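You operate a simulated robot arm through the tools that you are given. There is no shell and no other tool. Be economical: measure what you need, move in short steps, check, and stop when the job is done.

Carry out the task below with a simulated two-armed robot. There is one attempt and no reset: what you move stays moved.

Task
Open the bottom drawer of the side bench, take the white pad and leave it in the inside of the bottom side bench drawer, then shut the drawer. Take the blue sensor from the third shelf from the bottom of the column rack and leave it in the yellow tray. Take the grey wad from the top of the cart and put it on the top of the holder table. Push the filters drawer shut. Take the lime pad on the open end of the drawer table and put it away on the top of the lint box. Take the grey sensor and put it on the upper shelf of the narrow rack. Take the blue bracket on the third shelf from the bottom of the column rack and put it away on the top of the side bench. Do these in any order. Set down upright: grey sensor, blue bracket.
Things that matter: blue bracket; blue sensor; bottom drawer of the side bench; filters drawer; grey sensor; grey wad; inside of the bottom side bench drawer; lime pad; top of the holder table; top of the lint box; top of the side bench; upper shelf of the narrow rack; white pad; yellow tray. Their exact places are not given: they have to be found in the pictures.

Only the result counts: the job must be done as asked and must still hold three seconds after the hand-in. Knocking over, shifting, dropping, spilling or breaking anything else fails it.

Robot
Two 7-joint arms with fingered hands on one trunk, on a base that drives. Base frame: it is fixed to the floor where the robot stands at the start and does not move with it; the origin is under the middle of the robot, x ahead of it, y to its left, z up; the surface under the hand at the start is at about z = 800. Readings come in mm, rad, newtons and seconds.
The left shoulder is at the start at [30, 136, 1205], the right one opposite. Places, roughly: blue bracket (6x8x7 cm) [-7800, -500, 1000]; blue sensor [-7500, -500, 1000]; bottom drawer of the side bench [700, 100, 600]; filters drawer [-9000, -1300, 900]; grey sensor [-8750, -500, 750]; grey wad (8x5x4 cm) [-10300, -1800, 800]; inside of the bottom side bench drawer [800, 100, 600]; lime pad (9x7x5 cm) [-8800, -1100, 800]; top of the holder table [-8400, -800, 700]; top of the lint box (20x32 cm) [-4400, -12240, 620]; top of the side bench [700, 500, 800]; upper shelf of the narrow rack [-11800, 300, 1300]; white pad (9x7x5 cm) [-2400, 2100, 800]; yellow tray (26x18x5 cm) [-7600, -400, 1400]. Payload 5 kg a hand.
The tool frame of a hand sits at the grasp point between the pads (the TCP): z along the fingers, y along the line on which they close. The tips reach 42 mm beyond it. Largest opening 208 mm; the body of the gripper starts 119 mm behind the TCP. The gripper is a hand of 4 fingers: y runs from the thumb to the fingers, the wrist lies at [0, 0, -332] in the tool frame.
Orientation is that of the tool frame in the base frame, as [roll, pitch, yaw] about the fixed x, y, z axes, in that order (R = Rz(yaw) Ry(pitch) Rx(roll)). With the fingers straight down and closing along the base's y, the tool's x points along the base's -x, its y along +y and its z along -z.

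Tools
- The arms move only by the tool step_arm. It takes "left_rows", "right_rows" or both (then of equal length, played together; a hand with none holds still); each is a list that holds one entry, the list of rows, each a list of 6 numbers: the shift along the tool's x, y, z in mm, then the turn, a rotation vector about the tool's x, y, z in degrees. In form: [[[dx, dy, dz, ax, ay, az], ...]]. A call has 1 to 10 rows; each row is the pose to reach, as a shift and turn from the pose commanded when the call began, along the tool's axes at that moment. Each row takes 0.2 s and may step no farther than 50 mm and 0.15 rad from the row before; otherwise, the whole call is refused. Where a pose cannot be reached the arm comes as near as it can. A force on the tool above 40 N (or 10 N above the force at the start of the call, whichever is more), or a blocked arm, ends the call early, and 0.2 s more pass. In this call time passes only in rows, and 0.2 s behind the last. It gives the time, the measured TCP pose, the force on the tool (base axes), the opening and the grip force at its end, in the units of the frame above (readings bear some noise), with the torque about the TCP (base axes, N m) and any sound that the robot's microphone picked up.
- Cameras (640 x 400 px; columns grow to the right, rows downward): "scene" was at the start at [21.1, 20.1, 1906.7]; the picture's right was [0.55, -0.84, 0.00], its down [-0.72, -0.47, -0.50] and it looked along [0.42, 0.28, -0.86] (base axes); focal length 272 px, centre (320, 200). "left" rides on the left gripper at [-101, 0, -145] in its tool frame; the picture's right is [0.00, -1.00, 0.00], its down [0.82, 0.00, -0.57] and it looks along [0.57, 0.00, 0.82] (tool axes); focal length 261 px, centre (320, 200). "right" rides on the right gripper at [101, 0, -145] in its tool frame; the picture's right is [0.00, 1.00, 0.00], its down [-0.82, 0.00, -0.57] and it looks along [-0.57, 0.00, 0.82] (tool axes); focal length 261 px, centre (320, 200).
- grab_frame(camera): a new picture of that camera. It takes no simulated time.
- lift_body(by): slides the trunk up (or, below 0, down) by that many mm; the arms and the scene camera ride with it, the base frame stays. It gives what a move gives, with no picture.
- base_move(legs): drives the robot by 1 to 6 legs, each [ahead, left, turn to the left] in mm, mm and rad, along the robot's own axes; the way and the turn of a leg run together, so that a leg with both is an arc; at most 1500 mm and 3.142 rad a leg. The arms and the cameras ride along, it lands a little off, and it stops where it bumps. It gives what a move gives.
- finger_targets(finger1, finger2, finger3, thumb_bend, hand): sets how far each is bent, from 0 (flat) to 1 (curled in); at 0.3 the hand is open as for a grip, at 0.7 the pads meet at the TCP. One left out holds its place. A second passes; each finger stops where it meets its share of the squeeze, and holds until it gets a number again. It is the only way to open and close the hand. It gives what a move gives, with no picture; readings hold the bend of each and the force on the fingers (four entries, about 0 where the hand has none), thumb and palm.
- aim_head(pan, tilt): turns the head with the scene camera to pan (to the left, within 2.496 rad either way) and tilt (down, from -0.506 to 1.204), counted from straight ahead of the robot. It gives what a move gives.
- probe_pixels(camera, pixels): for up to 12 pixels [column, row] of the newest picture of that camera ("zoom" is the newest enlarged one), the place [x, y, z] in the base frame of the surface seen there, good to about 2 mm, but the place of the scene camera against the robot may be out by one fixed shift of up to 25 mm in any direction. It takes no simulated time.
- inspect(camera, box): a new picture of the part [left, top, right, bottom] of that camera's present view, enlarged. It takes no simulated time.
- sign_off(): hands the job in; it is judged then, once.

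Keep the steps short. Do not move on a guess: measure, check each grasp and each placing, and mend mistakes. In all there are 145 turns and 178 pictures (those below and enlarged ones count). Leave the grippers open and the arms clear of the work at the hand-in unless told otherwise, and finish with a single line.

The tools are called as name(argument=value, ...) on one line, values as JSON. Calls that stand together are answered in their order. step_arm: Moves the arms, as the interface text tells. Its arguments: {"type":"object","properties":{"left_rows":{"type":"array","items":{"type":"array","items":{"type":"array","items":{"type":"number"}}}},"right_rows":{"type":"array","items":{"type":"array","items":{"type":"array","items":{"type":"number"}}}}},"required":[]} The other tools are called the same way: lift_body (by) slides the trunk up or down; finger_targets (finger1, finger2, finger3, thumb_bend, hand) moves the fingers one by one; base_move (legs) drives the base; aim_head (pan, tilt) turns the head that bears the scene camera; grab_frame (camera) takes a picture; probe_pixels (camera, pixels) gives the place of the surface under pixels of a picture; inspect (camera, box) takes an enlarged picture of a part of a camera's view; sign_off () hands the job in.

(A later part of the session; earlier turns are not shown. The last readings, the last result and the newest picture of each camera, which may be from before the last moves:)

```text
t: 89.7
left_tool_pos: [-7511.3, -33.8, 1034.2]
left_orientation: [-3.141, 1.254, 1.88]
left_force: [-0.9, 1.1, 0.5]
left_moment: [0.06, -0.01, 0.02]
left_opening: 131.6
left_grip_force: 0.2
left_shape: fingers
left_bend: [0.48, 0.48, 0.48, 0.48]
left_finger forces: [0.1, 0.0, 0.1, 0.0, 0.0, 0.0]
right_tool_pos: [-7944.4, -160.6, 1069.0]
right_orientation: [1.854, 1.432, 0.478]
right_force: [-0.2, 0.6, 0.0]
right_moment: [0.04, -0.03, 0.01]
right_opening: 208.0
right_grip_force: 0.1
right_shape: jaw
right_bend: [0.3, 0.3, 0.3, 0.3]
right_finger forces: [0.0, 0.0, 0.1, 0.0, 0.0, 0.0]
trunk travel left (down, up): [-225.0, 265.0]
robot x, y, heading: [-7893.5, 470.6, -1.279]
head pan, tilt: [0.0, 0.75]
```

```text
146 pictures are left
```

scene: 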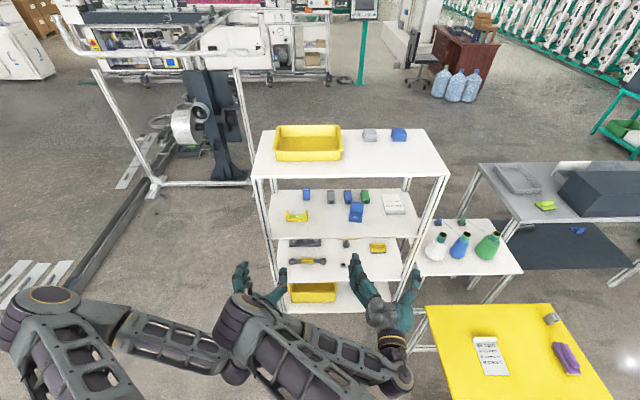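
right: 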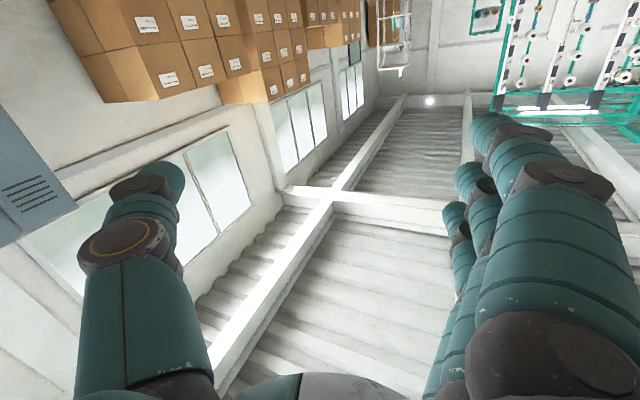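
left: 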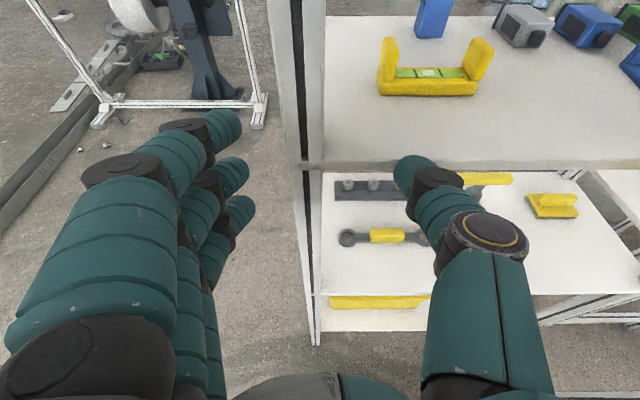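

The hand is free. Next I'll raise and tilt it, shift right, and bring it to a waiting place 200 mm short of the sensor.

step_arm(left_rows=[[[-28, -26, 13, 0, 3, 0], [-57, -51, 27, 0, 6, 0], [-85, -77, 40, 0, 9, 0], [-113, -103, 54, 0, 12, 0], [-142, -128, 68, 0, 15, 0], [-170, -154, 81, 0, 17, 0], [-183, -154, 120, 0, 17, 0], [-195, -154, 159, 0, 17, 0], [-208, -154, 198, 0, 17, 0], [-221, -154, 237, 0, 17, 0]]])

grab_frame(camera="left")

```text
t: 90.4
left_tool_pos: [-7474.9, -12.0, 979.4]
left_orientation: [2.872, 0.92, 1.726]
left_force: [0.2, -0.1, -0.5]
left_moment: [0.01, 0.01, 0.0]
left_opening: 131.0
left_grip_force: 0.1
left_shape: fingers
left_bend: [0.48, 0.48, 0.48, 0.48]
left_finger forces: [0.0, 0.1, 0.1, 0.1, 0.0, 0.1]
left hand out of reach, approached as far as the arm can: row 1
right_tool_pos: [-7953.3, -167.1, 1073.2]
right_orientation: [1.784, 1.416, 0.382]
right_force: [0.6, -0.8, 0.1]
right_moment: [-0.08, -0.02, -0.04]
right_opening: 207.9
right_grip_force: 0.0
right_shape: jaw
right_bend: [0.3, 0.3, 0.3, 0.3]
right_finger forces: [0.0, 0.0, 0.0, 0.0, 0.0, 0.0]
trunk travel left (down, up): [-225.0, 265.0]
robot x, y, heading: [-7893.8, 473.6, -1.272]
head pan, tilt: [0.0, 0.75]
stopped in row 3 (left hand): the arm was blocked; the commanded pose is now the measured one
```

```text
145 pictures are left
```

left: 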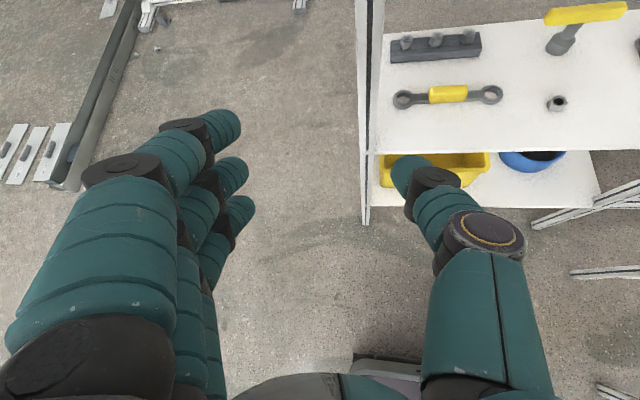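

The left arm is blocked, probably by the right forearm, which lies across the chest. I'll look down at the arms.

aim_head(pan=0.0, tilt=1.2)

grab_frame(camera="scene")

```text
t: 91.3
left_tool_pos: [-7475.7, -12.4, 979.7]
left_orientation: [2.868, 0.921, 1.727]
left_force: [0.6, 0.3, 0.4]
left_moment: [0.0, 0.0, 0.0]
left_opening: 130.7
left_grip_force: 0.1
left_shape: fingers
left_bend: [0.48, 0.48, 0.48, 0.48]
left_finger forces: [0.0, 0.0, 0.0, 0.0, 0.0, 0.0]
right_tool_pos: [-7954.2, -166.8, 1073.2]
right_orientation: [1.781, 1.415, 0.379]
right_force: [-0.4, -0.2, 0.0]
right_moment: [0.0, 0.0, 0.01]
right_opening: 208.2
right_grip_force: 0.0
right_shape: jaw
right_bend: [0.3, 0.3, 0.3, 0.3]
right_finger forces: [0.0, 0.0, 0.0, 0.0, 0.0, 0.0]
trunk travel left (down, up): [-225.0, 265.0]
robot x, y, heading: [-7892.5, 478.4, -1.273]
head pan, tilt: [0.0, 1.201]
```

```text
144 pictures are left
```

scene: 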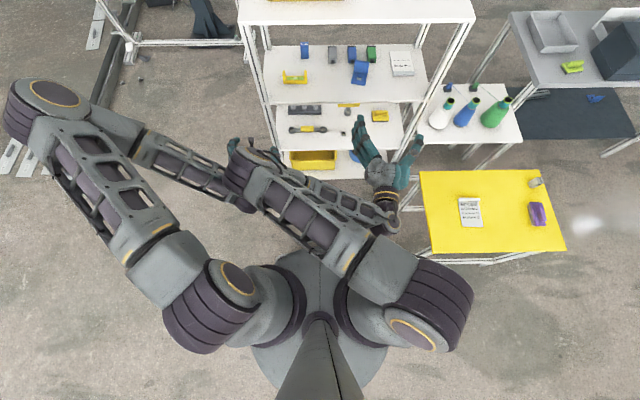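

The right upper arm lies across my front onto the left hand. I'll back the base away and swing the right hand out to its own side, pointing down, so its elbow goes outward again.

base_move(legs=[[-350, 0, 0]])

step_arm(right_rows=[[[-8, -30, 20, 0, 8.5, 0], [-16, -60, 40, 0, 17, 0], [-24, -90, 60, 0, 25.5, 0], [-32, -120, 80, 0, 34, 0], [-40, -150, 100, 0, 42.5, 0], [-48, -180, 120, 0, 51, 0], [-56, -210, 140, 0, 59.5, 0], [-64, -240, 160, 0, 68, 0], [-72, -270, 180, 0, 76.5, 0], [-80, -300, 200, 0, 85, 0]]])

grab_frame(camera="scene")

```text
t: 93.6
left_tool_pos: [-7578.4, 322.9, 979.6]
left_orientation: [2.868, 0.921, 1.729]
left_force: [-0.8, -0.1, 0.0]
left_moment: [-0.01, 0.01, -0.04]
left_opening: 130.8
left_grip_force: 0.1
left_shape: fingers
left_bend: [0.48, 0.48, 0.48, 0.48]
left_finger forces: [0.1, 0.0, 0.1, 0.0, 0.0, 0.0]
right_tool_pos: [-8055.5, 167.1, 1074.6]
right_orientation: [1.775, 1.417, 0.376]
right_force: [0.4, 0.3, 0.9]
right_moment: [0.04, -0.03, -0.01]
right_opening: 208.0
right_grip_force: 0.1
right_shape: jaw
right_bend: [0.3, 0.3, 0.3, 0.3]
right_finger forces: [0.0, 0.0, 0.0, 0.0, 0.0, 0.0]
trunk travel left (down, up): [-225.0, 265.0]
robot x, y, heading: [-7992.1, 809.8, -1.272]
head pan, tilt: [0.0, 1.201]
```

```text
t: 95.8
left_tool_pos: [-7578.9, 320.5, 979.6]
left_orientation: [2.866, 0.922, 1.724]
left_force: [-1.2, -0.7, -0.5]
left_moment: [0.1, -0.11, 0.16]
left_opening: 131.0
left_grip_force: 0.0
left_shape: fingers
left_bend: [0.48, 0.48, 0.48, 0.48]
left_finger forces: [0.0, 0.0, 0.1, 0.0, 0.0, 0.1]
right_tool_pos: [-8327.8, -87.3, 1097.7]
right_orientation: [2.989, 0.049, 1.727]
right_force: [-1.2, -1.4, -0.8]
right_moment: [0.14, -0.13, 0.06]
right_opening: 208.0
right_grip_force: 0.0
right_shape: jaw
right_bend: [0.3, 0.3, 0.3, 0.3]
right_finger forces: [0.1, 0.0, 0.0, 0.0, 0.1, 0.0]
trunk travel left (down, up): [-225.0, 265.0]
robot x, y, heading: [-7998.6, 806.5, -1.275]
head pan, tilt: [0.0, 1.201]
```

```text
143 pictures are left
```

scene: 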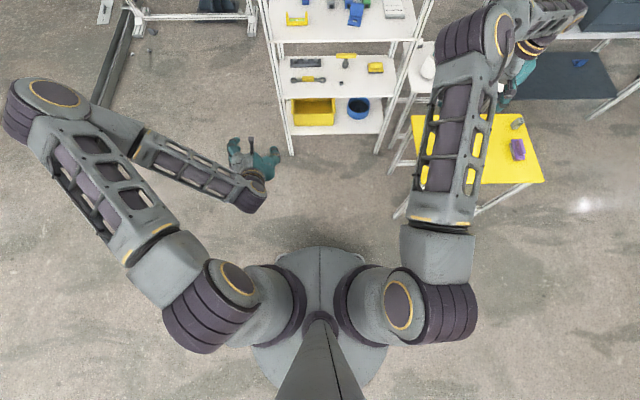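

The right elbow is out now. I'll draw the right hand back beside me and put the left hand at a waiting pose tilted 35° down.

step_arm(left_rows=[[[-30, -13, -17, 1.6, -0.3, -0.9], [-60, -26, -34, 3.2, -0.5, -1.8], [-90, -38, -51, 4.7, -0.8, -2.6], [-119, -51, -69, 6.3, -1.1, -3.5], [-149, -63, -86, 7.8, -1.3, -4.3], [-179, -76, -103, 9.4, -1.6, -5.2], [-179, -76, -103, 9.4, -1.6, -5.2], [-179, -76, -103, 9.4, -1.6, -5.2]]], right_rows=[[[45, 0, 0, 0, 0, 0], [90, 0, 0, 0, 0, 0], [135, 0, 0, 0, 0, 0], [180, 0, 0, 0, 0, 0], [225, 0, 0, 0, 0, 0], [270, 0, 0, 0, 0, 0], [310, 0, 0, 0, 0, 0], [340, 0, 0, 0, 0, 0]]])

grab_frame(camera="scene")

```text
t: 97.6
left_tool_pos: [-7665.6, 233.0, 1168.2]
left_orientation: [-3.131, 0.961, 1.874]
left_force: [-0.6, 0.9, 0.8]
left_moment: [0.01, -0.02, 0.05]
left_opening: 130.9
left_grip_force: 0.0
left_shape: fingers
left_bend: [0.48, 0.48, 0.48, 0.48]
left_finger forces: [0.0, 0.1, 0.0, 0.1, 0.1, 0.1]
left hand out of reach, approached as far as the arm can: row 1, 2, 3, 4, 5, 6, 7, 8
right_tool_pos: [-8379.4, 251.4, 1082.1]
right_orientation: [2.989, 0.057, 1.73]
right_force: [-0.2, 1.0, 0.4]
right_moment: [-0.13, -0.06, -0.01]
right_opening: 207.6
right_grip_force: 0.0
right_shape: jaw
right_bend: [0.3, 0.3, 0.3, 0.3]
right_finger forces: [0.0, 0.0, 0.1, 0.1, 0.0, 0.0]
trunk travel left (down, up): [-225.0, 265.0]
robot x, y, heading: [-7992.8, 804.6, -1.274]
head pan, tilt: [0.0, 1.201]
```

```text
142 pictures are left
```

scene: 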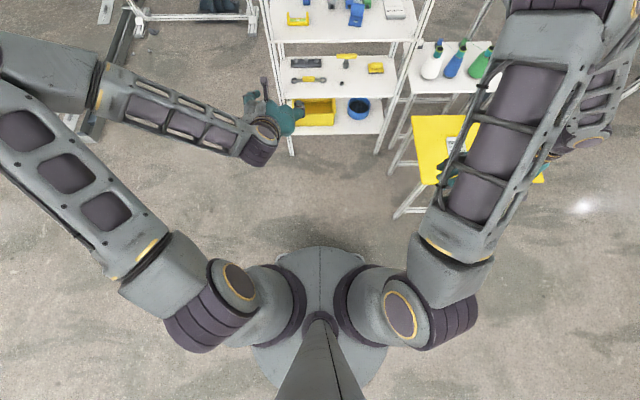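

Both elbows are raised and outward. I'll drive forward 420 and right 80, then look with the left camera.

base_move(legs=[[420, -80, 0]])

grab_frame(camera="left")

```text
t: 100.2
left_tool_pos: [-7620.8, -196.3, 1167.6]
left_orientation: [-3.131, 0.959, 1.871]
left_force: [0.8, -0.5, -0.3]
left_moment: [0.03, -0.03, 0.04]
left_opening: 130.9
left_grip_force: 0.0
left_shape: fingers
left_bend: [0.48, 0.48, 0.48, 0.48]
left_finger forces: [0.0, 0.0, 0.0, 0.0, 0.0, 0.1]
right_tool_pos: [-8336.0, -173.6, 1082.2]
right_orientation: [2.99, 0.052, 1.725]
right_force: [1.2, -1.3, 0.0]
right_moment: [0.05, 0.0, 0.0]
right_opening: 207.9
right_grip_force: 0.0
right_shape: jaw
right_bend: [0.3, 0.3, 0.3, 0.3]
right_finger forces: [0.0, 0.0, 0.0, 0.0, 0.0, 0.0]
trunk travel left (down, up): [-225.0, 265.0]
robot x, y, heading: [-7946.2, 381.3, -1.277]
head pan, tilt: [0.0, 1.201]
```

```text
141 pictures are left
```

left: 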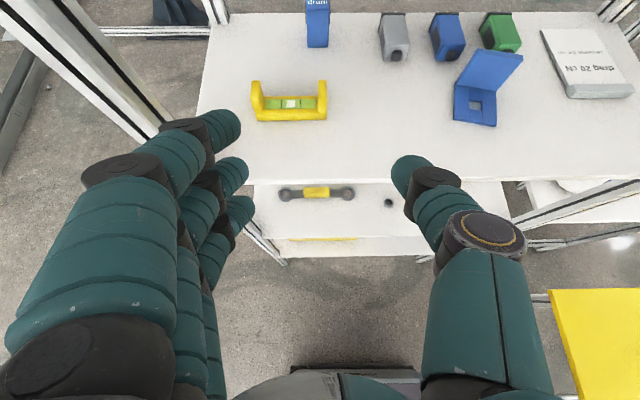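

The view is clear: the sensor is at (317,22), level with the hand's middle, and the bracket is at (487,88). I'll measure both.

probe_pixels(camera="left", pixels=[[318, 5], [308, 15], [328, 15], [318, 40], [308, 45], [328, 45], [256, 85], [322, 85], [460, 95], [492, 100], [500, 60], [475, 120]])

inspect(camera="left", box=[240, 0, 540, 135])

```text
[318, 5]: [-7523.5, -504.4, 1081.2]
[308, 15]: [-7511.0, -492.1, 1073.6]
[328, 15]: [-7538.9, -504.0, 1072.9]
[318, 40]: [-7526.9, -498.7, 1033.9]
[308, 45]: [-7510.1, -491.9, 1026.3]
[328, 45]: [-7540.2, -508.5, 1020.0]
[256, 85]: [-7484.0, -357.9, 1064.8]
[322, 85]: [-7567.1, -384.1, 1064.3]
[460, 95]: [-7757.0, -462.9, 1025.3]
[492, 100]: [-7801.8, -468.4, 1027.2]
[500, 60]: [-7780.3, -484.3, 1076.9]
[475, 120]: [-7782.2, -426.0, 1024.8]
```

```text
2.13 times, centred on (390, 68) of left
```

zoom: 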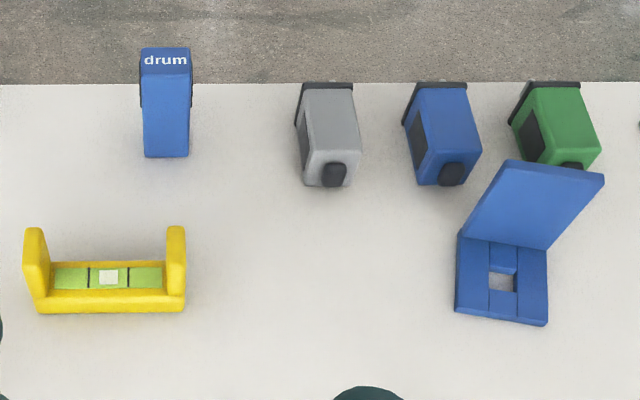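

Sensor centre is about [-7520,-515] and its top is at z 1081. I'll rise a little, then slide down along the hand's axis to z≈1052 around it.

step_arm(left_rows=[[[-35, 0, 20, 0, 0, 0], [-70, 1, 45, 0, 0, 0], [-97, 2, 85, 0, 0, 0], [-97, 2, 130, 0, 0, 0], [-97, 2, 175, 0, 0, 0], [-97, 2, 220, 0, 0, 0], [-97, 2, 260, 0, 0, 0], [-97, 2, 295, 0, 0, 0], [-97, 2, 320, 0, 0, 0], [-97, 2, 338, 0, 0, 0]]])

grab_frame(camera="left")

```text
t: 101.2
left_tool_pos: [-7577.6, -327.7, 1190.5]
left_orientation: [-3.138, 0.971, 1.872]
left_force: [-6.0, 65.4, 27.8]
left_moment: [-9.5, -0.66, -0.68]
left_opening: 130.5
left_grip_force: 0.1
left_shape: fingers
left_bend: [0.48, 0.48, 0.48, 0.48]
left_finger forces: [0.0, 0.0, 0.0, 0.0, 0.1, 0.0]
right_tool_pos: [-8334.9, -173.0, 1082.3]
right_orientation: [2.991, 0.053, 1.729]
right_force: [-1.1, -2.9, -2.3]
right_moment: [0.47, -0.07, 0.07]
right_opening: 208.0
right_grip_force: 0.0
right_shape: jaw
right_bend: [0.3, 0.3, 0.3, 0.3]
right_finger forces: [0.1, 0.0, 0.0, 0.1, 0.2, 0.1]
trunk travel left (down, up): [-225.0, 265.0]
robot x, y, heading: [-7944.5, 380.6, -1.273]
head pan, tilt: [0.0, 1.201]
stopped in row 4 (left hand): the force on the tool passed its limit at 285 N (the readings are from after the stop); the commanded pose is now the measured one
```

```text
139 pictures are left
```

left: 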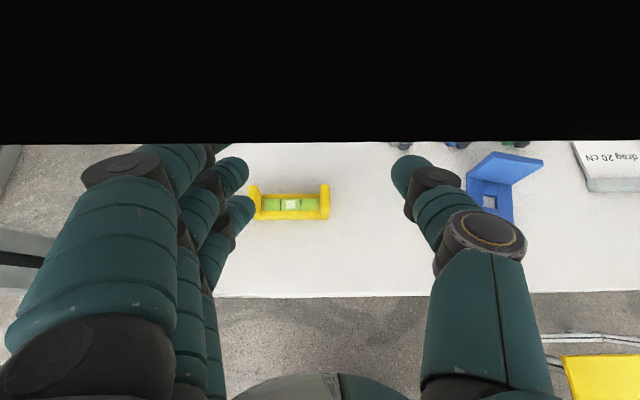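

The camera housing on top of the hand struck the top shelf edge. I'll pull straight back and check whether the rack moved.

step_arm(left_rows=[[[0, 0, -30, 0, 0, 0], [0, 0, -70, 0, 0, 0], [20, 0, -110, 0, 0, 0]]])

grab_frame(camera="left")

aim_head(pan=0.0, tilt=0.75)

grab_frame(camera="scene")

```text
t: 102.0
left_tool_pos: [-7607.9, -232.9, 1236.4]
left_orientation: [-3.137, 0.969, 1.873]
left_force: [-0.8, 0.4, 0.8]
left_moment: [-0.07, -0.01, -0.01]
left_opening: 130.7
left_grip_force: 0.1
left_shape: fingers
left_bend: [0.48, 0.48, 0.48, 0.48]
left_finger forces: [0.0, 0.0, 0.0, 0.0, 0.0, 0.1]
right_tool_pos: [-8334.4, -174.5, 1081.6]
right_orientation: [2.99, 0.053, 1.726]
right_force: [-0.3, 0.8, 0.2]
right_moment: [-0.12, -0.06, 0.01]
right_opening: 207.8
right_grip_force: 0.1
right_shape: jaw
right_bend: [0.3, 0.3, 0.3, 0.3]
right_finger forces: [0.0, 0.0, 0.0, 0.0, 0.0, 0.0]
trunk travel left (down, up): [-225.0, 265.0]
robot x, y, heading: [-7947.5, 379.8, -1.274]
head pan, tilt: [0.0, 1.201]
```

```text
138 pictures are left
```

left: 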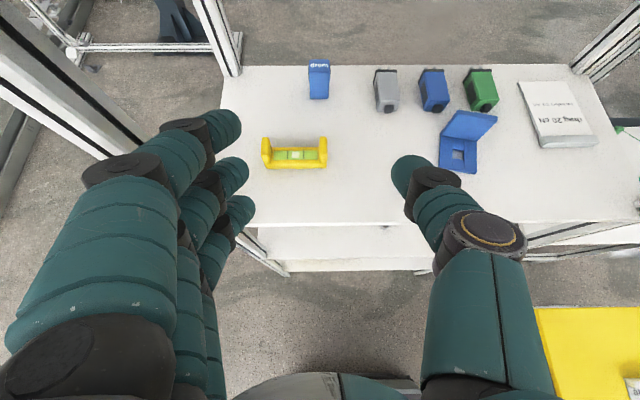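

```text
t: 102.9
left_tool_pos: [-7605.7, -233.6, 1235.9]
left_orientation: [-3.138, 0.966, 1.871]
left_force: [-0.8, -0.2, -1.2]
left_moment: [-0.05, 0.01, -0.03]
left_opening: 130.9
left_grip_force: 0.2
left_shape: fingers
left_bend: [0.48, 0.48, 0.48, 0.48]
left_finger forces: [0.0, 0.0, 0.1, 0.0, 0.0, 0.0]
right_tool_pos: [-8334.0, -173.5, 1082.1]
right_orientation: [2.989, 0.053, 1.729]
right_force: [-0.4, 0.3, -0.9]
right_moment: [-0.04, 0.04, 0.0]
right_opening: 208.1
right_grip_force: 0.0
right_shape: jaw
right_bend: [0.3, 0.3, 0.3, 0.3]
right_finger forces: [0.1, 0.0, 0.1, 0.0, 0.1, 0.0]
trunk travel left (down, up): [-225.0, 265.0]
robot x, y, heading: [-7947.4, 380.2, -1.272]
head pan, tilt: [0.0, 0.75]
```

```text
137 pictures are left
```

scene: 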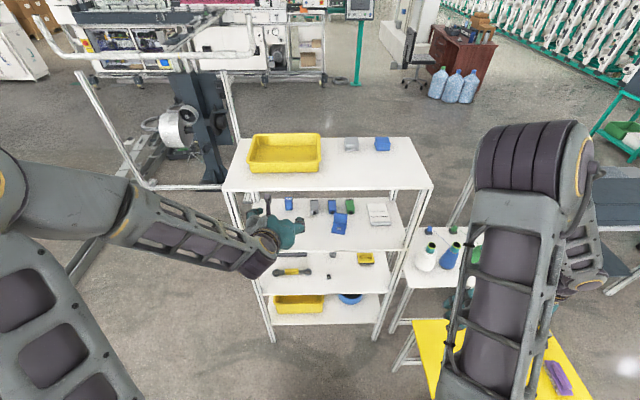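

probe_pixels(camera="left", pixels=[[319, 72], [312, 80], [327, 80], [319, 95], [267, 146], [322, 146], [446, 150], [470, 140], [480, 122], [455, 165], [386, 105], [600, 216]])

probe_pixels(camera="scene", pixels=[[226, 188], [431, 186], [240, 140], [413, 140], [250, 170], [320, 170], [316, 137], [252, 137], [285, 155], [382, 143], [351, 143], [290, 200]])

```text
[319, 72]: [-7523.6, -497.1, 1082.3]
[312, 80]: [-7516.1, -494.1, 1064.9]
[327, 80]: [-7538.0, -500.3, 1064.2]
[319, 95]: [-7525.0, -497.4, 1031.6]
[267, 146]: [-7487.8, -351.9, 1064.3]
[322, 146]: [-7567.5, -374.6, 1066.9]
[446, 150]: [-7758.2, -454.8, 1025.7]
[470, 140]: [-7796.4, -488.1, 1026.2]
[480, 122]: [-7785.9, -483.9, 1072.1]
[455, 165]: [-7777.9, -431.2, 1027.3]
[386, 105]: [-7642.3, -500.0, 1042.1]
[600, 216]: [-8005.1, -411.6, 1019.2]
```

```text
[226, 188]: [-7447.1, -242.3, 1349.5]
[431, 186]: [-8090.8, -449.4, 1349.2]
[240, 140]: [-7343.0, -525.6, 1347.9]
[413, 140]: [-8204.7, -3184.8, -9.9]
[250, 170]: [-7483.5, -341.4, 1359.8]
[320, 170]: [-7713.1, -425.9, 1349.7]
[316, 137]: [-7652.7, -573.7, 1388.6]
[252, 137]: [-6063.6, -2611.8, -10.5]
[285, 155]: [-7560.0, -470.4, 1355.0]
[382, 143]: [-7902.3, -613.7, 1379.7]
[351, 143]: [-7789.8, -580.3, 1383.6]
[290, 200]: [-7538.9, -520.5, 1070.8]
```

The rack and everything on it read the same as before, so nothing shifted. I'll come in lower this time: down to z≈1110 outside, 30° tilt, then level in above the yellow level.

step_arm(left_rows=[[[35, 0, 24, 0, -1.5, 0], [70, 0, 48, 0, -3, 0], [104, 0, 71, 0, -4.5, 0], [81, -1, 105, 0, -4.5, 0], [57, -1, 139, 0, -4.5, 0], [34, -2, 173, 0, -4.5, 0], [11, -2, 207, 0, -4.5, 0], [-12, -2, 240, 0, -4.5, 0]]])

grab_frame(camera="left")

```text
t: 104.7
left_tool_pos: [-7548.6, -431.2, 1107.3]
left_orientation: [-3.137, 1.044, 1.873]
left_force: [0.1, -0.3, -0.5]
left_moment: [-0.04, -0.06, 0.01]
left_opening: 130.8
left_grip_force: 0.4
left_shape: fingers
left_bend: [0.48, 0.48, 0.48, 0.48]
left_finger forces: [0.0, 0.0, 0.2, 0.0, 0.1, 0.0]
right_tool_pos: [-8333.2, -175.1, 1082.3]
right_orientation: [2.992, 0.051, 1.728]
right_force: [-0.5, -0.2, 0.0]
right_moment: [0.06, 0.01, 0.01]
right_opening: 207.6
right_grip_force: 0.0
right_shape: jaw
right_bend: [0.3, 0.3, 0.3, 0.3]
right_finger forces: [0.0, 0.0, 0.0, 0.1, 0.0, 0.0]
trunk travel left (down, up): [-225.0, 265.0]
robot x, y, heading: [-7951.0, 378.2, -1.273]
head pan, tilt: [0.0, 0.75]
```

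```text
136 pictures are left
```

left: 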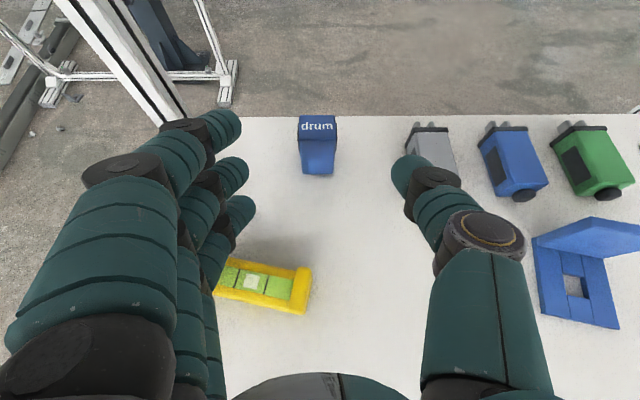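

The sensor is well centred at column 317. I'll narrow the hand a little to keep the thumb off the grey unit and measure the sensor's top.

probe_pixels(camera="left", pixels=[[318, 120], [318, 137], [302, 127], [335, 127], [306, 165], [332, 168], [420, 150], [300, 290]])

finger_targets(hand="left", finger1=0.54, finger2=0.54, finger3=0.54, thumb_bend=0.54)

```text
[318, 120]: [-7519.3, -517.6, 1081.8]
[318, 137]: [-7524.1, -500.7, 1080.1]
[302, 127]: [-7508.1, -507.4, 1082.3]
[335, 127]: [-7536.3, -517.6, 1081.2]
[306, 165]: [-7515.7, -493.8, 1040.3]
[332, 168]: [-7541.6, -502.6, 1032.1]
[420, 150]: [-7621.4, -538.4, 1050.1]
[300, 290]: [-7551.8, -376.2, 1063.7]
```

```text
t: 105.7
left_tool_pos: [-7548.6, -429.2, 1109.4]
left_orientation: [-3.136, 1.047, 1.873]
left_force: [-0.3, 0.4, -0.7]
left_moment: [0.01, 0.02, 0.02]
left_opening: 101.2
left_grip_force: 0.2
left_shape: fingers
left_bend: [0.54, 0.54, 0.54, 0.54]
left_finger forces: [0.0, 0.0, 0.0, 0.1, 0.1, 0.0]
right_tool_pos: [-8334.4, -174.6, 1081.7]
right_orientation: [2.991, 0.055, 1.73]
right_force: [0.6, 0.0, 0.3]
right_moment: [0.01, 0.01, -0.02]
right_opening: 208.0
right_grip_force: 0.2
right_shape: jaw
right_bend: [0.3, 0.3, 0.3, 0.3]
right_finger forces: [0.0, 0.1, 0.0, 0.1, 0.1, 0.0]
trunk travel left (down, up): [-225.0, 265.0]
robot x, y, heading: [-7951.3, 381.2, -1.272]
head pan, tilt: [0.0, 0.75]
```

I'll advance 98 mm along the hand's axis onto the sensor, then close.

step_arm(left_rows=[[[0, 1, 35, 0, 0, 0], [0, 2, 70, 0, 0, 0], [1, 2, 98, 0, 0, 0]]])

finger_targets(hand="left", finger1=0.72, finger2=0.72, finger3=0.72, thumb_bend=0.72)

grab_frame(camera="left")

```text
t: 106.4
left_tool_pos: [-7526.1, -501.2, 1083.7]
left_orientation: [3.136, 1.068, 1.864]
left_force: [-2.3, 5.7, 21.6]
left_moment: [0.37, -1.12, 0.33]
left_opening: 101.1
left_grip_force: 10.5
left_shape: fingers
left_bend: [0.54, 0.54, 0.54, 0.54]
left_finger forces: [0.0, 0.0, 21.9, 0.1, 0.0, 0.0]
right_tool_pos: [-8333.7, -175.1, 1081.2]
right_orientation: [2.993, 0.053, 1.731]
right_force: [0.5, -1.7, -0.1]
right_moment: [0.16, 0.05, 0.02]
right_opening: 208.0
right_grip_force: 0.0
right_shape: jaw
right_bend: [0.3, 0.3, 0.3, 0.3]
right_finger forces: [0.0, 0.0, 0.0, 0.0, 0.0, 0.0]
trunk travel left (down, up): [-225.0, 265.0]
robot x, y, heading: [-7945.2, 384.1, -1.277]
head pan, tilt: [0.0, 0.75]
stopped in row 3 (left hand): the force on the tool passed its limit at 47 N (the readings are from after the stop); the commanded pose is now the measured one
```

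```text
t: 107.4
left_tool_pos: [-7525.4, -498.5, 1082.0]
left_orientation: [3.14, 1.064, 1.867]
left_force: [5.8, -3.9, 18.0]
left_moment: [-0.28, -0.81, -0.1]
left_opening: 35.8
left_grip_force: 26.2
left_shape: fingers
left_bend: [0.72, 0.65, 0.63, 0.68]
left_finger forces: [0.0, 9.4, 23.2, 0.0, 20.1, 0.0]
right_tool_pos: [-8333.9, -174.3, 1082.2]
right_orientation: [2.992, 0.054, 1.729]
right_force: [0.3, 0.1, -1.3]
right_moment: [0.0, 0.02, -0.02]
right_opening: 207.7
right_grip_force: 0.0
right_shape: jaw
right_bend: [0.3, 0.3, 0.3, 0.3]
right_finger forces: [0.0, 0.0, 0.1, 0.0, 0.1, 0.0]
trunk travel left (down, up): [-225.0, 265.0]
robot x, y, heading: [-7949.8, 380.2, -1.281]
head pan, tilt: [0.0, 0.75]
```

```text
135 pictures are left
```

left: 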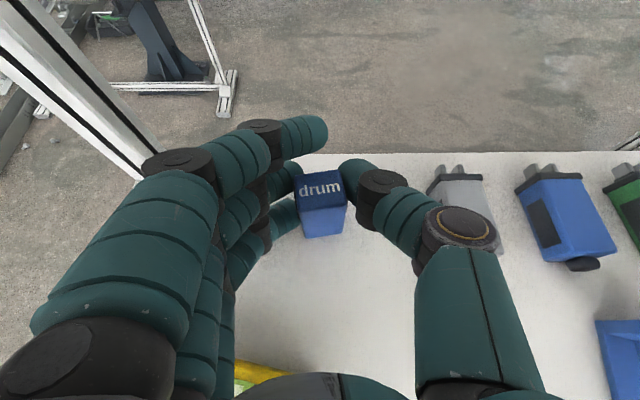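

The hand holds the sensor (opening 36, fingers 2, 3 and thumb pressing), but the lowest finger touched something, likely the level. I'll lift straight up 35 mm and look.

step_arm(left_rows=[[[-13, 0, -7, 0, 0, 0], [-26, 0, -15, 0, 0, 0], [-35, 0, -19, 0, 0, 0]]])

grab_frame(camera="left")

inspect(camera="scene", box=[220, 120, 420, 245])

```text
t: 108.2
left_tool_pos: [-7526.4, -499.3, 1119.0]
left_orientation: [-3.141, 1.06, 1.868]
left_force: [-0.5, 0.1, -0.8]
left_moment: [0.03, -0.03, 0.01]
left_opening: 30.4
left_grip_force: 14.3
left_shape: fingers
left_bend: [0.72, 0.71, 0.64, 0.69]
left_finger forces: [0.1, 1.5, 13.6, 0.0, 13.9, 0.0]
right_tool_pos: [-8333.9, -175.6, 1081.0]
right_orientation: [2.991, 0.055, 1.729]
right_force: [-0.1, -0.4, -0.5]
right_moment: [-0.03, -0.04, 0.0]
right_opening: 207.9
right_grip_force: 0.0
right_shape: jaw
right_bend: [0.3, 0.3, 0.3, 0.3]
right_finger forces: [0.1, 0.1, 0.0, 0.1, 0.1, 0.0]
trunk travel left (down, up): [-225.0, 265.0]
robot x, y, heading: [-7950.0, 381.7, -1.273]
head pan, tilt: [0.0, 0.75]
```

```text
134 pictures are left
```

left: 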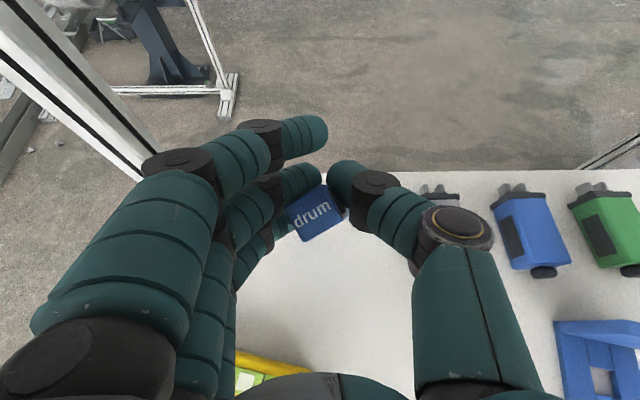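

```text
3.20 times, centred on (320, 182) of scene
```

zoom: 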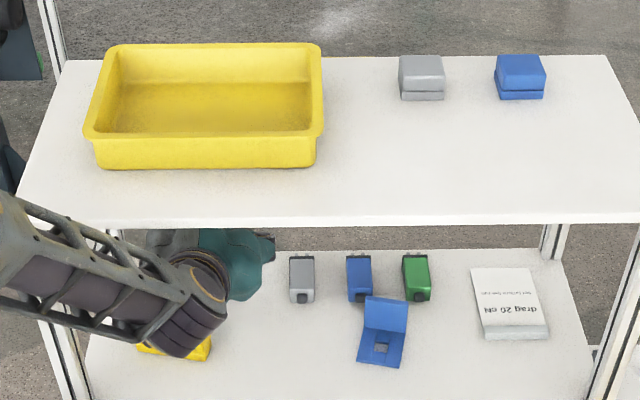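

The sensor is lifted but has tilted a little in the grip. I'll tighten, then level the hand while rising so the sensor clears the yellow level on the way out.

finger_targets(hand="left", finger2=0.8, finger3=0.8, thumb_bend=0.8)

step_arm(left_rows=[[[-9, 0, -5, 0, -7.3, 0], [-18, 0, -10, 0, -14.6, 0], [-27, 0, -15, 0, -21.9, 0], [-36, 0, -20, 0, -29, 0]]])

grab_frame(camera="left")

```text
t: 109.2
left_tool_pos: [-7526.2, -498.9, 1119.5]
left_orientation: [3.14, 1.062, 1.866]
left_force: [-0.1, -0.5, -0.4]
left_moment: [-0.02, 0.01, 0.03]
left_opening: 26.8
left_grip_force: 27.9
left_shape: fingers
left_bend: [0.72, 0.74, 0.64, 0.74]
left_finger forces: [0.0, 12.7, 17.7, 0.0, 24.1, 0.0]
right_tool_pos: [-8334.4, -174.4, 1081.4]
right_orientation: [2.993, 0.055, 1.731]
right_force: [0.7, -0.5, -0.1]
right_moment: [0.0, 0.01, -0.02]
right_opening: 207.8
right_grip_force: 0.0
right_shape: jaw
right_bend: [0.3, 0.3, 0.3, 0.3]
right_finger forces: [0.1, 0.0, 0.0, 0.0, 0.0, 0.0]
trunk travel left (down, up): [-225.0, 265.0]
robot x, y, heading: [-7944.6, 383.5, -1.279]
head pan, tilt: [0.0, 0.75]
```

```text
t: 110.2
left_tool_pos: [-7525.7, -500.9, 1159.5]
left_orientation: [-2.892, 1.57, 2.117]
left_force: [1.4, -0.6, -0.3]
left_moment: [0.06, 0.01, 0.0]
left_opening: 26.3
left_grip_force: 27.0
left_shape: fingers
left_bend: [0.72, 0.75, 0.64, 0.74]
left_finger forces: [0.0, 12.2, 17.9, 0.1, 24.1, 0.0]
right_tool_pos: [-8332.7, -176.4, 1081.3]
right_orientation: [2.991, 0.054, 1.729]
right_force: [0.1, 0.2, -0.1]
right_moment: [0.04, -0.01, -0.01]
right_opening: 208.0
right_grip_force: 0.1
right_shape: jaw
right_bend: [0.3, 0.3, 0.3, 0.3]
right_finger forces: [0.1, 0.0, 0.0, 0.1, 0.0, 0.1]
trunk travel left (down, up): [-225.0, 265.0]
robot x, y, heading: [-7944.8, 381.7, -1.275]
head pan, tilt: [0.0, 0.75]
```

```text
132 pictures are left
```

left: 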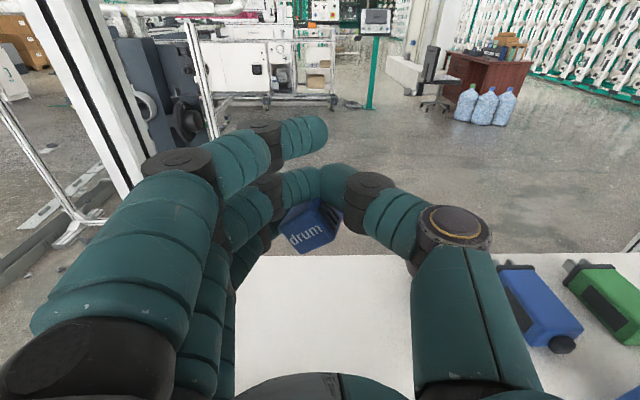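

The sensor is held firmly. I'll back the hand 300 mm straight out of the rack, then raise the trunk for the tray on top.

step_arm(left_rows=[[[0, 0, -50, 0, 0, 0], [0, 0, -100, 0, 0, 0], [0, 0, -150, 0, 0, 0], [0, 0, -200, 0, 0, 0], [0, 0, -250, 0, 0, 0], [0, 0, -290, 0, 0, 0]]])

lift_body(by=260)

grab_frame(camera="left")

grab_frame(camera="scene")

```text
t: 111.6
left_tool_pos: [-7610.4, -221.3, 1161.2]
left_orientation: [3.02, 1.57, 1.749]
left_force: [-0.1, 0.7, -1.1]
left_moment: [0.05, 0.01, -0.03]
left_opening: 26.5
left_grip_force: 27.4
left_shape: fingers
left_bend: [0.72, 0.75, 0.64, 0.74]
left_finger forces: [0.0, 11.8, 17.9, 0.1, 24.3, 0.0]
right_tool_pos: [-8334.7, -174.6, 1081.8]
right_orientation: [2.992, 0.055, 1.729]
right_force: [0.8, 0.4, -0.3]
right_moment: [-0.02, 0.03, -0.01]
right_opening: 207.8
right_grip_force: 0.1
right_shape: jaw
right_bend: [0.3, 0.3, 0.3, 0.3]
right_finger forces: [0.0, 0.0, 0.0, 0.0, 0.0, 0.1]
trunk travel left (down, up): [-225.0, 265.0]
robot x, y, heading: [-7946.8, 381.1, -1.275]
head pan, tilt: [0.0, 0.75]
```

```text
t: 114.2
left_tool_pos: [-7610.4, -222.3, 1420.0]
left_orientation: [2.921, 1.569, 1.65]
left_force: [0.1, -0.8, -1.2]
left_moment: [0.01, -0.01, 0.04]
left_opening: 25.5
left_grip_force: 0.0
left_shape: fingers
left_bend: [0.72, 0.75, 0.71, 0.74]
left_finger forces: [0.0, 0.0, 0.1, 0.1, 0.0, 0.1]
right_tool_pos: [-8333.4, -175.0, 1342.2]
right_orientation: [2.988, 0.055, 1.73]
right_force: [0.1, 0.7, -0.8]
right_moment: [0.03, 0.02, 0.01]
right_opening: 208.0
right_grip_force: 0.1
right_shape: jaw
right_bend: [0.3, 0.3, 0.3, 0.3]
right_finger forces: [0.1, 0.0, 0.1, 0.1, 0.0, 0.1]
trunk travel left (down, up): [-485.0, 5.0]
robot x, y, heading: [-7944.3, 383.9, -1.276]
head pan, tilt: [0.0, 0.75]
```

```text
131 pictures are left
```

left: 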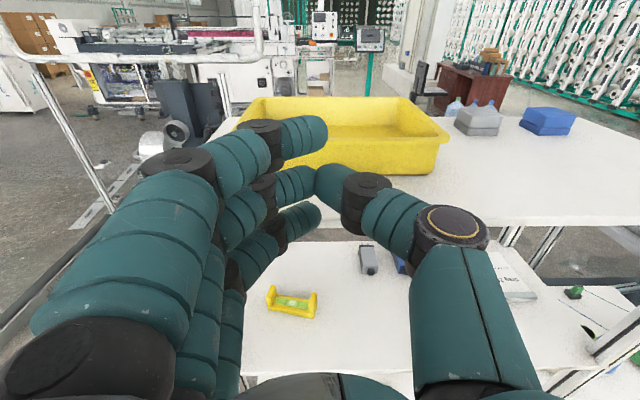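

```text
130 pictures are left
```

scene: 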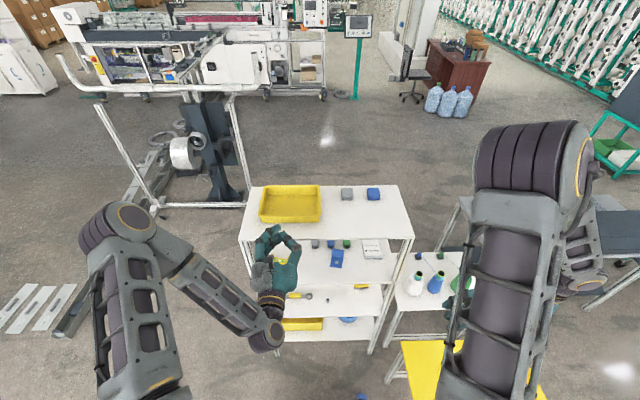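

The sensor slipped from the grip during the lift. There's something blue at (362,397), so I'll look down to find it.

aim_head(pan=0.0, tilt=1.1)

grab_frame(camera="scene")

```text
t: 115.1
left_tool_pos: [-7611.3, -221.4, 1421.3]
left_orientation: [2.94, 1.565, 1.667]
left_force: [-0.8, 0.6, 0.5]
left_moment: [-0.01, -0.01, 0.0]
left_opening: 25.3
left_grip_force: 0.1
left_shape: fingers
left_bend: [0.72, 0.75, 0.71, 0.74]
left_finger forces: [0.0, 0.1, 0.0, 0.0, 0.0, 0.0]
right_tool_pos: [-8332.5, -175.1, 1342.2]
right_orientation: [2.992, 0.054, 1.729]
right_force: [-0.1, -0.4, -0.4]
right_moment: [0.0, 0.01, 0.02]
right_opening: 207.9
right_grip_force: 0.1
right_shape: jaw
right_bend: [0.3, 0.3, 0.3, 0.3]
right_finger forces: [0.0, 0.0, 0.0, 0.0, 0.1, 0.0]
trunk travel left (down, up): [-485.0, 5.0]
robot x, y, heading: [-7948.2, 385.6, -1.272]
head pan, tilt: [0.0, 1.1]
```

```text
129 pictures are left
```

scene: 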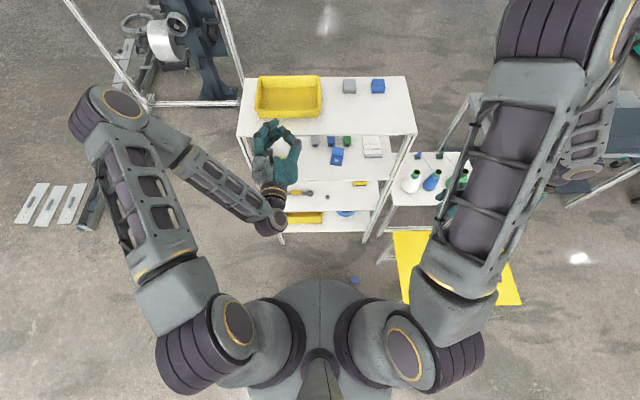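

The sensor lies on the floor at (355,280), in front of the base. I'll measure it and back off so an arm can reach it.

probe_pixels(camera="scene", pixels=[[355, 280], [352, 281], [359, 280], [356, 284], [340, 260]])

base_move(legs=[[-420, 0, 0]])

inspect(camera="scene", box=[270, 170, 430, 270])

grab_frame(camera="scene")

```text
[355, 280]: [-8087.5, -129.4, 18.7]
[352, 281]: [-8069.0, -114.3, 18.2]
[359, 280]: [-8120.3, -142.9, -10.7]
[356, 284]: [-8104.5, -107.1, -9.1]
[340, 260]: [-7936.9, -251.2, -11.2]
```

```text
t: 117.6
left_tool_pos: [-7732.9, 177.3, 1420.3]
left_orientation: [2.928, 1.567, 1.657]
left_force: [0.7, 0.1, 0.2]
left_moment: [-0.01, 0.0, -0.06]
left_opening: 25.6
left_grip_force: 0.0
left_shape: fingers
left_bend: [0.72, 0.75, 0.71, 0.74]
left_finger forces: [0.1, 0.1, 0.1, 0.1, 0.1, 0.0]
right_tool_pos: [-8455.4, 223.9, 1341.7]
right_orientation: [2.993, 0.053, 1.73]
right_force: [-0.6, -0.6, 0.0]
right_moment: [0.03, 0.02, -0.01]
right_opening: 207.7
right_grip_force: 0.1
right_shape: jaw
right_bend: [0.3, 0.3, 0.3, 0.3]
right_finger forces: [0.0, 0.0, 0.0, 0.0, 0.0, 0.0]
trunk travel left (down, up): [-485.0, 5.0]
robot x, y, heading: [-8071.1, 779.8, -1.275]
head pan, tilt: [0.0, 1.1]
```

```text
4.00 times, centred on (350, 220) of scene
```

zoom: 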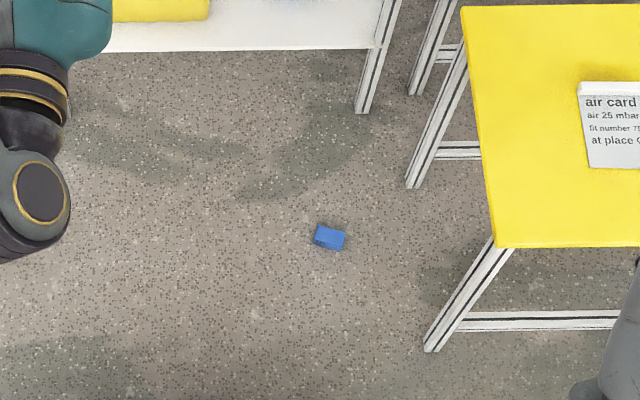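

```text
127 pictures are left
```

scene: 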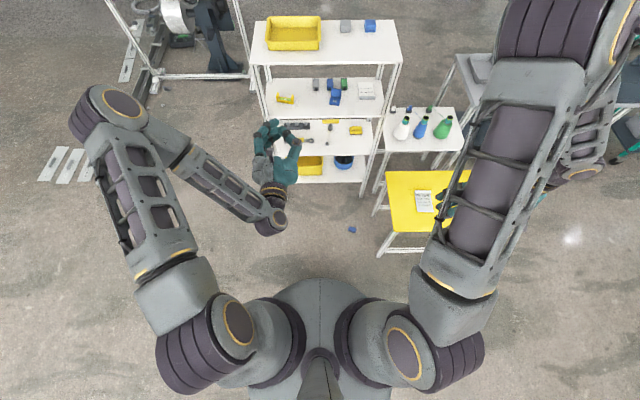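

The sensor lies whole on the floor, about 29 mm thick, with the yellow table to its right. I'll use the left arm, whose side is free: first I'll point the left hand down, raise the right hand out of the way, and open the left hand.

step_arm(left_rows=[[[0, 0, 0, 0, 8.5, 0], [0, 0, 0, 0, 17, 0], [0, 0, 0, 0, 25.5, 0], [0, 0, 0, 0, 34, 0], [0, 0, 0, 0, 42.5, 0], [0, 0, 0, 0, 51, 0], [0, 0, 0, 0, 59.5, 0], [0, 0, 0, 0, 68, 0], [0, 0, 0, 0, 76.5, 0], [0, 0, 0, 0, 85, 0]]], right_rows=[[[10, 0, -15, 0, 0, 0], [20, 0, -30, 0, 0, 0], [30, 0, -45, 0, 0, 0], [40, 0, -60, 0, 0, 0], [50, 0, -75, 0, 0, 0], [60, 0, -90, 0, 0, 0], [70, 0, -105, 0, 0, 0], [80, 0, -120, 0, 0, 0], [90, 0, -135, 0, 0, 0], [100, 0, -150, 0, 0, 0]]])

finger_targets(hand="left", finger1=0.48, finger2=0.48, finger3=0.48, thumb_bend=0.48)

base_move(legs=[[0, -300, 0], [150, 0, 0]])

grab_frame(camera="left")

grab_frame(camera="scene")

```text
t: 119.8
left_tool_pos: [-7731.6, 176.7, 1419.8]
left_orientation: [-3.142, 0.081, 1.87]
left_force: [1.1, 0.5, -0.7]
left_moment: [0.11, 0.09, 0.01]
left_opening: 25.4
left_grip_force: 0.1
left_shape: fingers
left_bend: [0.72, 0.75, 0.71, 0.74]
left_finger forces: [0.0, 0.0, 0.1, 0.0, 0.0, 0.1]
right_tool_pos: [-8493.6, 324.2, 1482.9]
right_orientation: [2.991, 0.053, 1.732]
right_force: [0.1, -0.1, -1.0]
right_moment: [0.09, 0.03, 0.03]
right_opening: 207.9
right_grip_force: 0.1
right_shape: jaw
right_bend: [0.3, 0.3, 0.3, 0.3]
right_finger forces: [0.0, 0.1, 0.0, 0.1, 0.0, 0.0]
trunk travel left (down, up): [-485.0, 5.0]
robot x, y, heading: [-8069.2, 780.2, -1.268]
head pan, tilt: [0.0, 1.1]
```

```text
t: 120.8
left_tool_pos: [-7733.1, 176.6, 1420.1]
left_orientation: [-3.141, 0.084, 1.869]
left_force: [0.5, -0.7, 0.7]
left_moment: [0.06, 0.01, -0.02]
left_opening: 130.0
left_grip_force: 0.0
left_shape: fingers
left_bend: [0.48, 0.48, 0.48, 0.48]
left_finger forces: [0.1, 0.1, 0.0, 0.1, 0.1, 0.0]
right_tool_pos: [-8494.4, 327.0, 1484.0]
right_orientation: [2.991, 0.055, 1.731]
right_force: [0.0, 0.0, 0.2]
right_moment: [0.05, 0.0, 0.0]
right_opening: 208.0
right_grip_force: 0.1
right_shape: jaw
right_bend: [0.3, 0.3, 0.3, 0.3]
right_finger forces: [0.0, 0.1, 0.0, 0.0, 0.1, 0.1]
trunk travel left (down, up): [-485.0, 5.0]
robot x, y, heading: [-8072.9, 779.2, -1.274]
head pan, tilt: [0.0, 1.1]
```

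```text
t: 123.8
left_tool_pos: [-7973.3, -50.8, 1421.3]
left_orientation: [3.14, 0.085, 1.873]
left_force: [0.0, 0.4, -0.3]
left_moment: [-0.1, -0.05, 0.0]
left_opening: 129.9
left_grip_force: 0.1
left_shape: fingers
left_bend: [0.48, 0.48, 0.48, 0.48]
left_finger forces: [0.0, 0.0, 0.1, 0.1, 0.1, 0.0]
right_tool_pos: [-8734.9, 97.5, 1485.4]
right_orientation: [2.992, 0.056, 1.732]
right_force: [-1.0, 1.7, 0.9]
right_moment: [-0.11, -0.05, -0.01]
right_opening: 208.0
right_grip_force: 0.1
right_shape: jaw
right_bend: [0.3, 0.3, 0.3, 0.3]
right_finger forces: [0.0, 0.0, 0.0, 0.0, 0.0, 0.0]
trunk travel left (down, up): [-485.0, 5.0]
robot x, y, heading: [-8314.9, 548.1, -1.268]
head pan, tilt: [0.0, 1.1]
```

```text
126 pictures are left
```

left: 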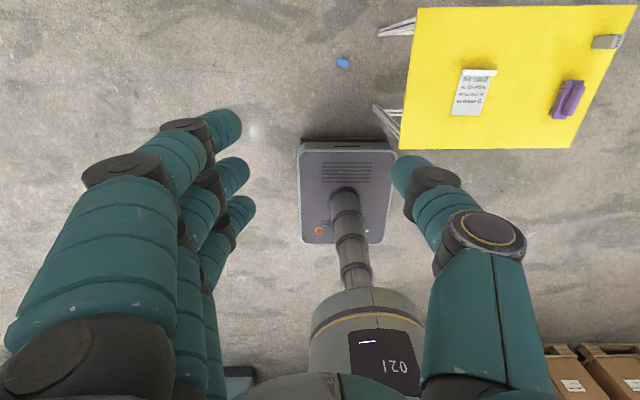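

```text
125 pictures are left
```

scene: 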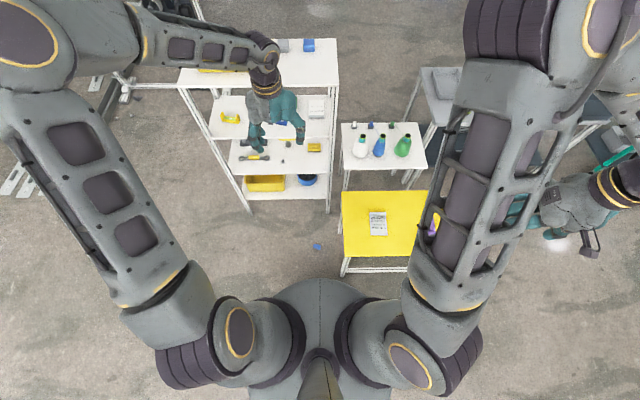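

The left camera sees the sensor at (343,62). I'll measure it and the table edge.

probe_pixels(camera="left", pixels=[[343, 62], [338, 60], [348, 65], [345, 58], [320, 60], [398, 148], [412, 10], [380, 35], [378, 108], [398, 140]])

inspect(camera="left", box=[290, 30, 450, 130])

```text
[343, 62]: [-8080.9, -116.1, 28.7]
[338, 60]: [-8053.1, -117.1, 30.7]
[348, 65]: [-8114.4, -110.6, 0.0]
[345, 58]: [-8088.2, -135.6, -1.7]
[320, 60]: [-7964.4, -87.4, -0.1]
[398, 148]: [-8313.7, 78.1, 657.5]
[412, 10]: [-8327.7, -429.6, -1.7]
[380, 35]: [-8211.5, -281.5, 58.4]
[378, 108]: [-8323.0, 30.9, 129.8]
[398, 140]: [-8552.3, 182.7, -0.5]
```

```text
4.00 times, centred on (370, 80) of left
```

zoom: 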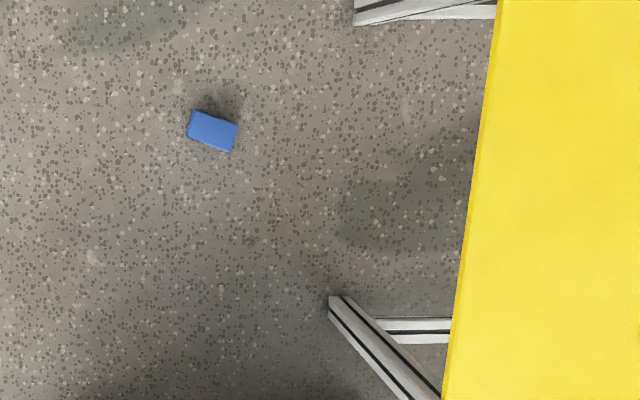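

The sensor's centre is [-8079,-115], top z 29, with its long side along x. I'll lower the trunk fully, then turn the hand so it closes across the short side while moving above it.

lift_body(by=-480)

step_arm(left_rows=[[[-3, -13, 30, -0.3, 0.5, -8.1], [-7, -27, 65, -0.7, 0.9, -16.2], [-10, -40, 100, -1, 1.4, -24.3], [-13, -53, 135, -1.4, 1.9, -32.4], [-17, -67, 170, -1.7, 2.3, -40.6], [-20, -80, 205, -2.1, 2.8, -48.7], [-23, -93, 240, -2.4, 3.3, -56.8], [-27, -107, 270, -2.8, 3.7, -64.9], [-30, -120, 300, -3.1, 4.2, -73]]])

grab_frame(camera="left")

grab_frame(camera="scene")

```text
refused: -480 is not a number from -400 to 400
```

```text
t: 125.8
left_tool_pos: [-8071.2, -141.2, 1124.7]
left_orientation: [3.139, 0.0, -3.133]
left_force: [0.4, -1.6, 0.6]
left_moment: [0.15, 0.08, 0.03]
left_opening: 130.3
left_grip_force: 0.0
left_shape: fingers
left_bend: [0.48, 0.48, 0.48, 0.48]
left_finger forces: [0.1, 0.1, 0.0, 0.1, 0.0, 0.1]
right_tool_pos: [-8734.8, 94.5, 1483.4]
right_orientation: [2.99, 0.052, 1.734]
right_force: [-0.1, -1.6, -0.2]
right_moment: [0.06, 0.01, 0.01]
right_opening: 207.9
right_grip_force: 0.2
right_shape: jaw
right_bend: [0.3, 0.3, 0.3, 0.3]
right_finger forces: [0.0, 0.1, 0.0, 0.0, 0.1, 0.0]
trunk travel left (down, up): [-485.0, 5.0]
robot x, y, heading: [-8309.2, 550.2, -1.269]
head pan, tilt: [0.0, 1.1]
```

```text
123 pictures are left
```

left: 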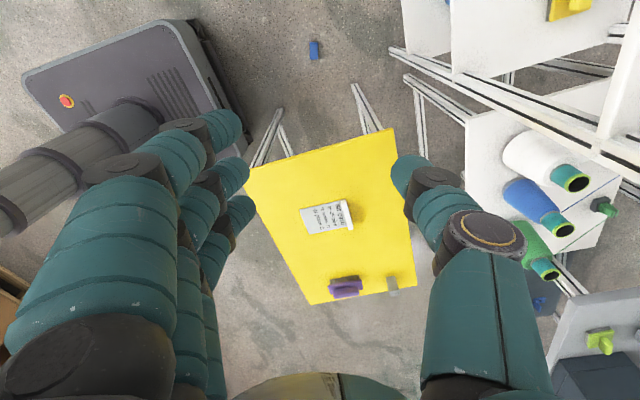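

```text
122 pictures are left
```

scene: 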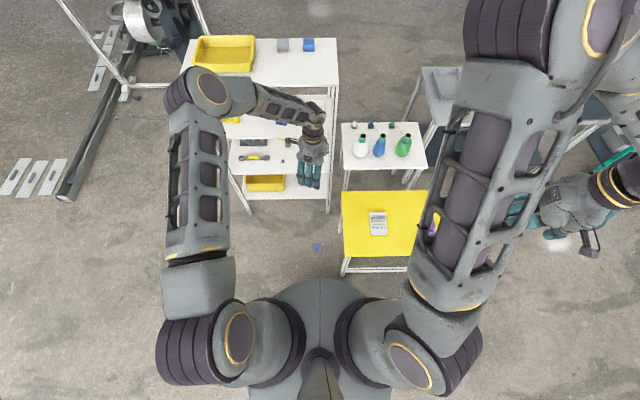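

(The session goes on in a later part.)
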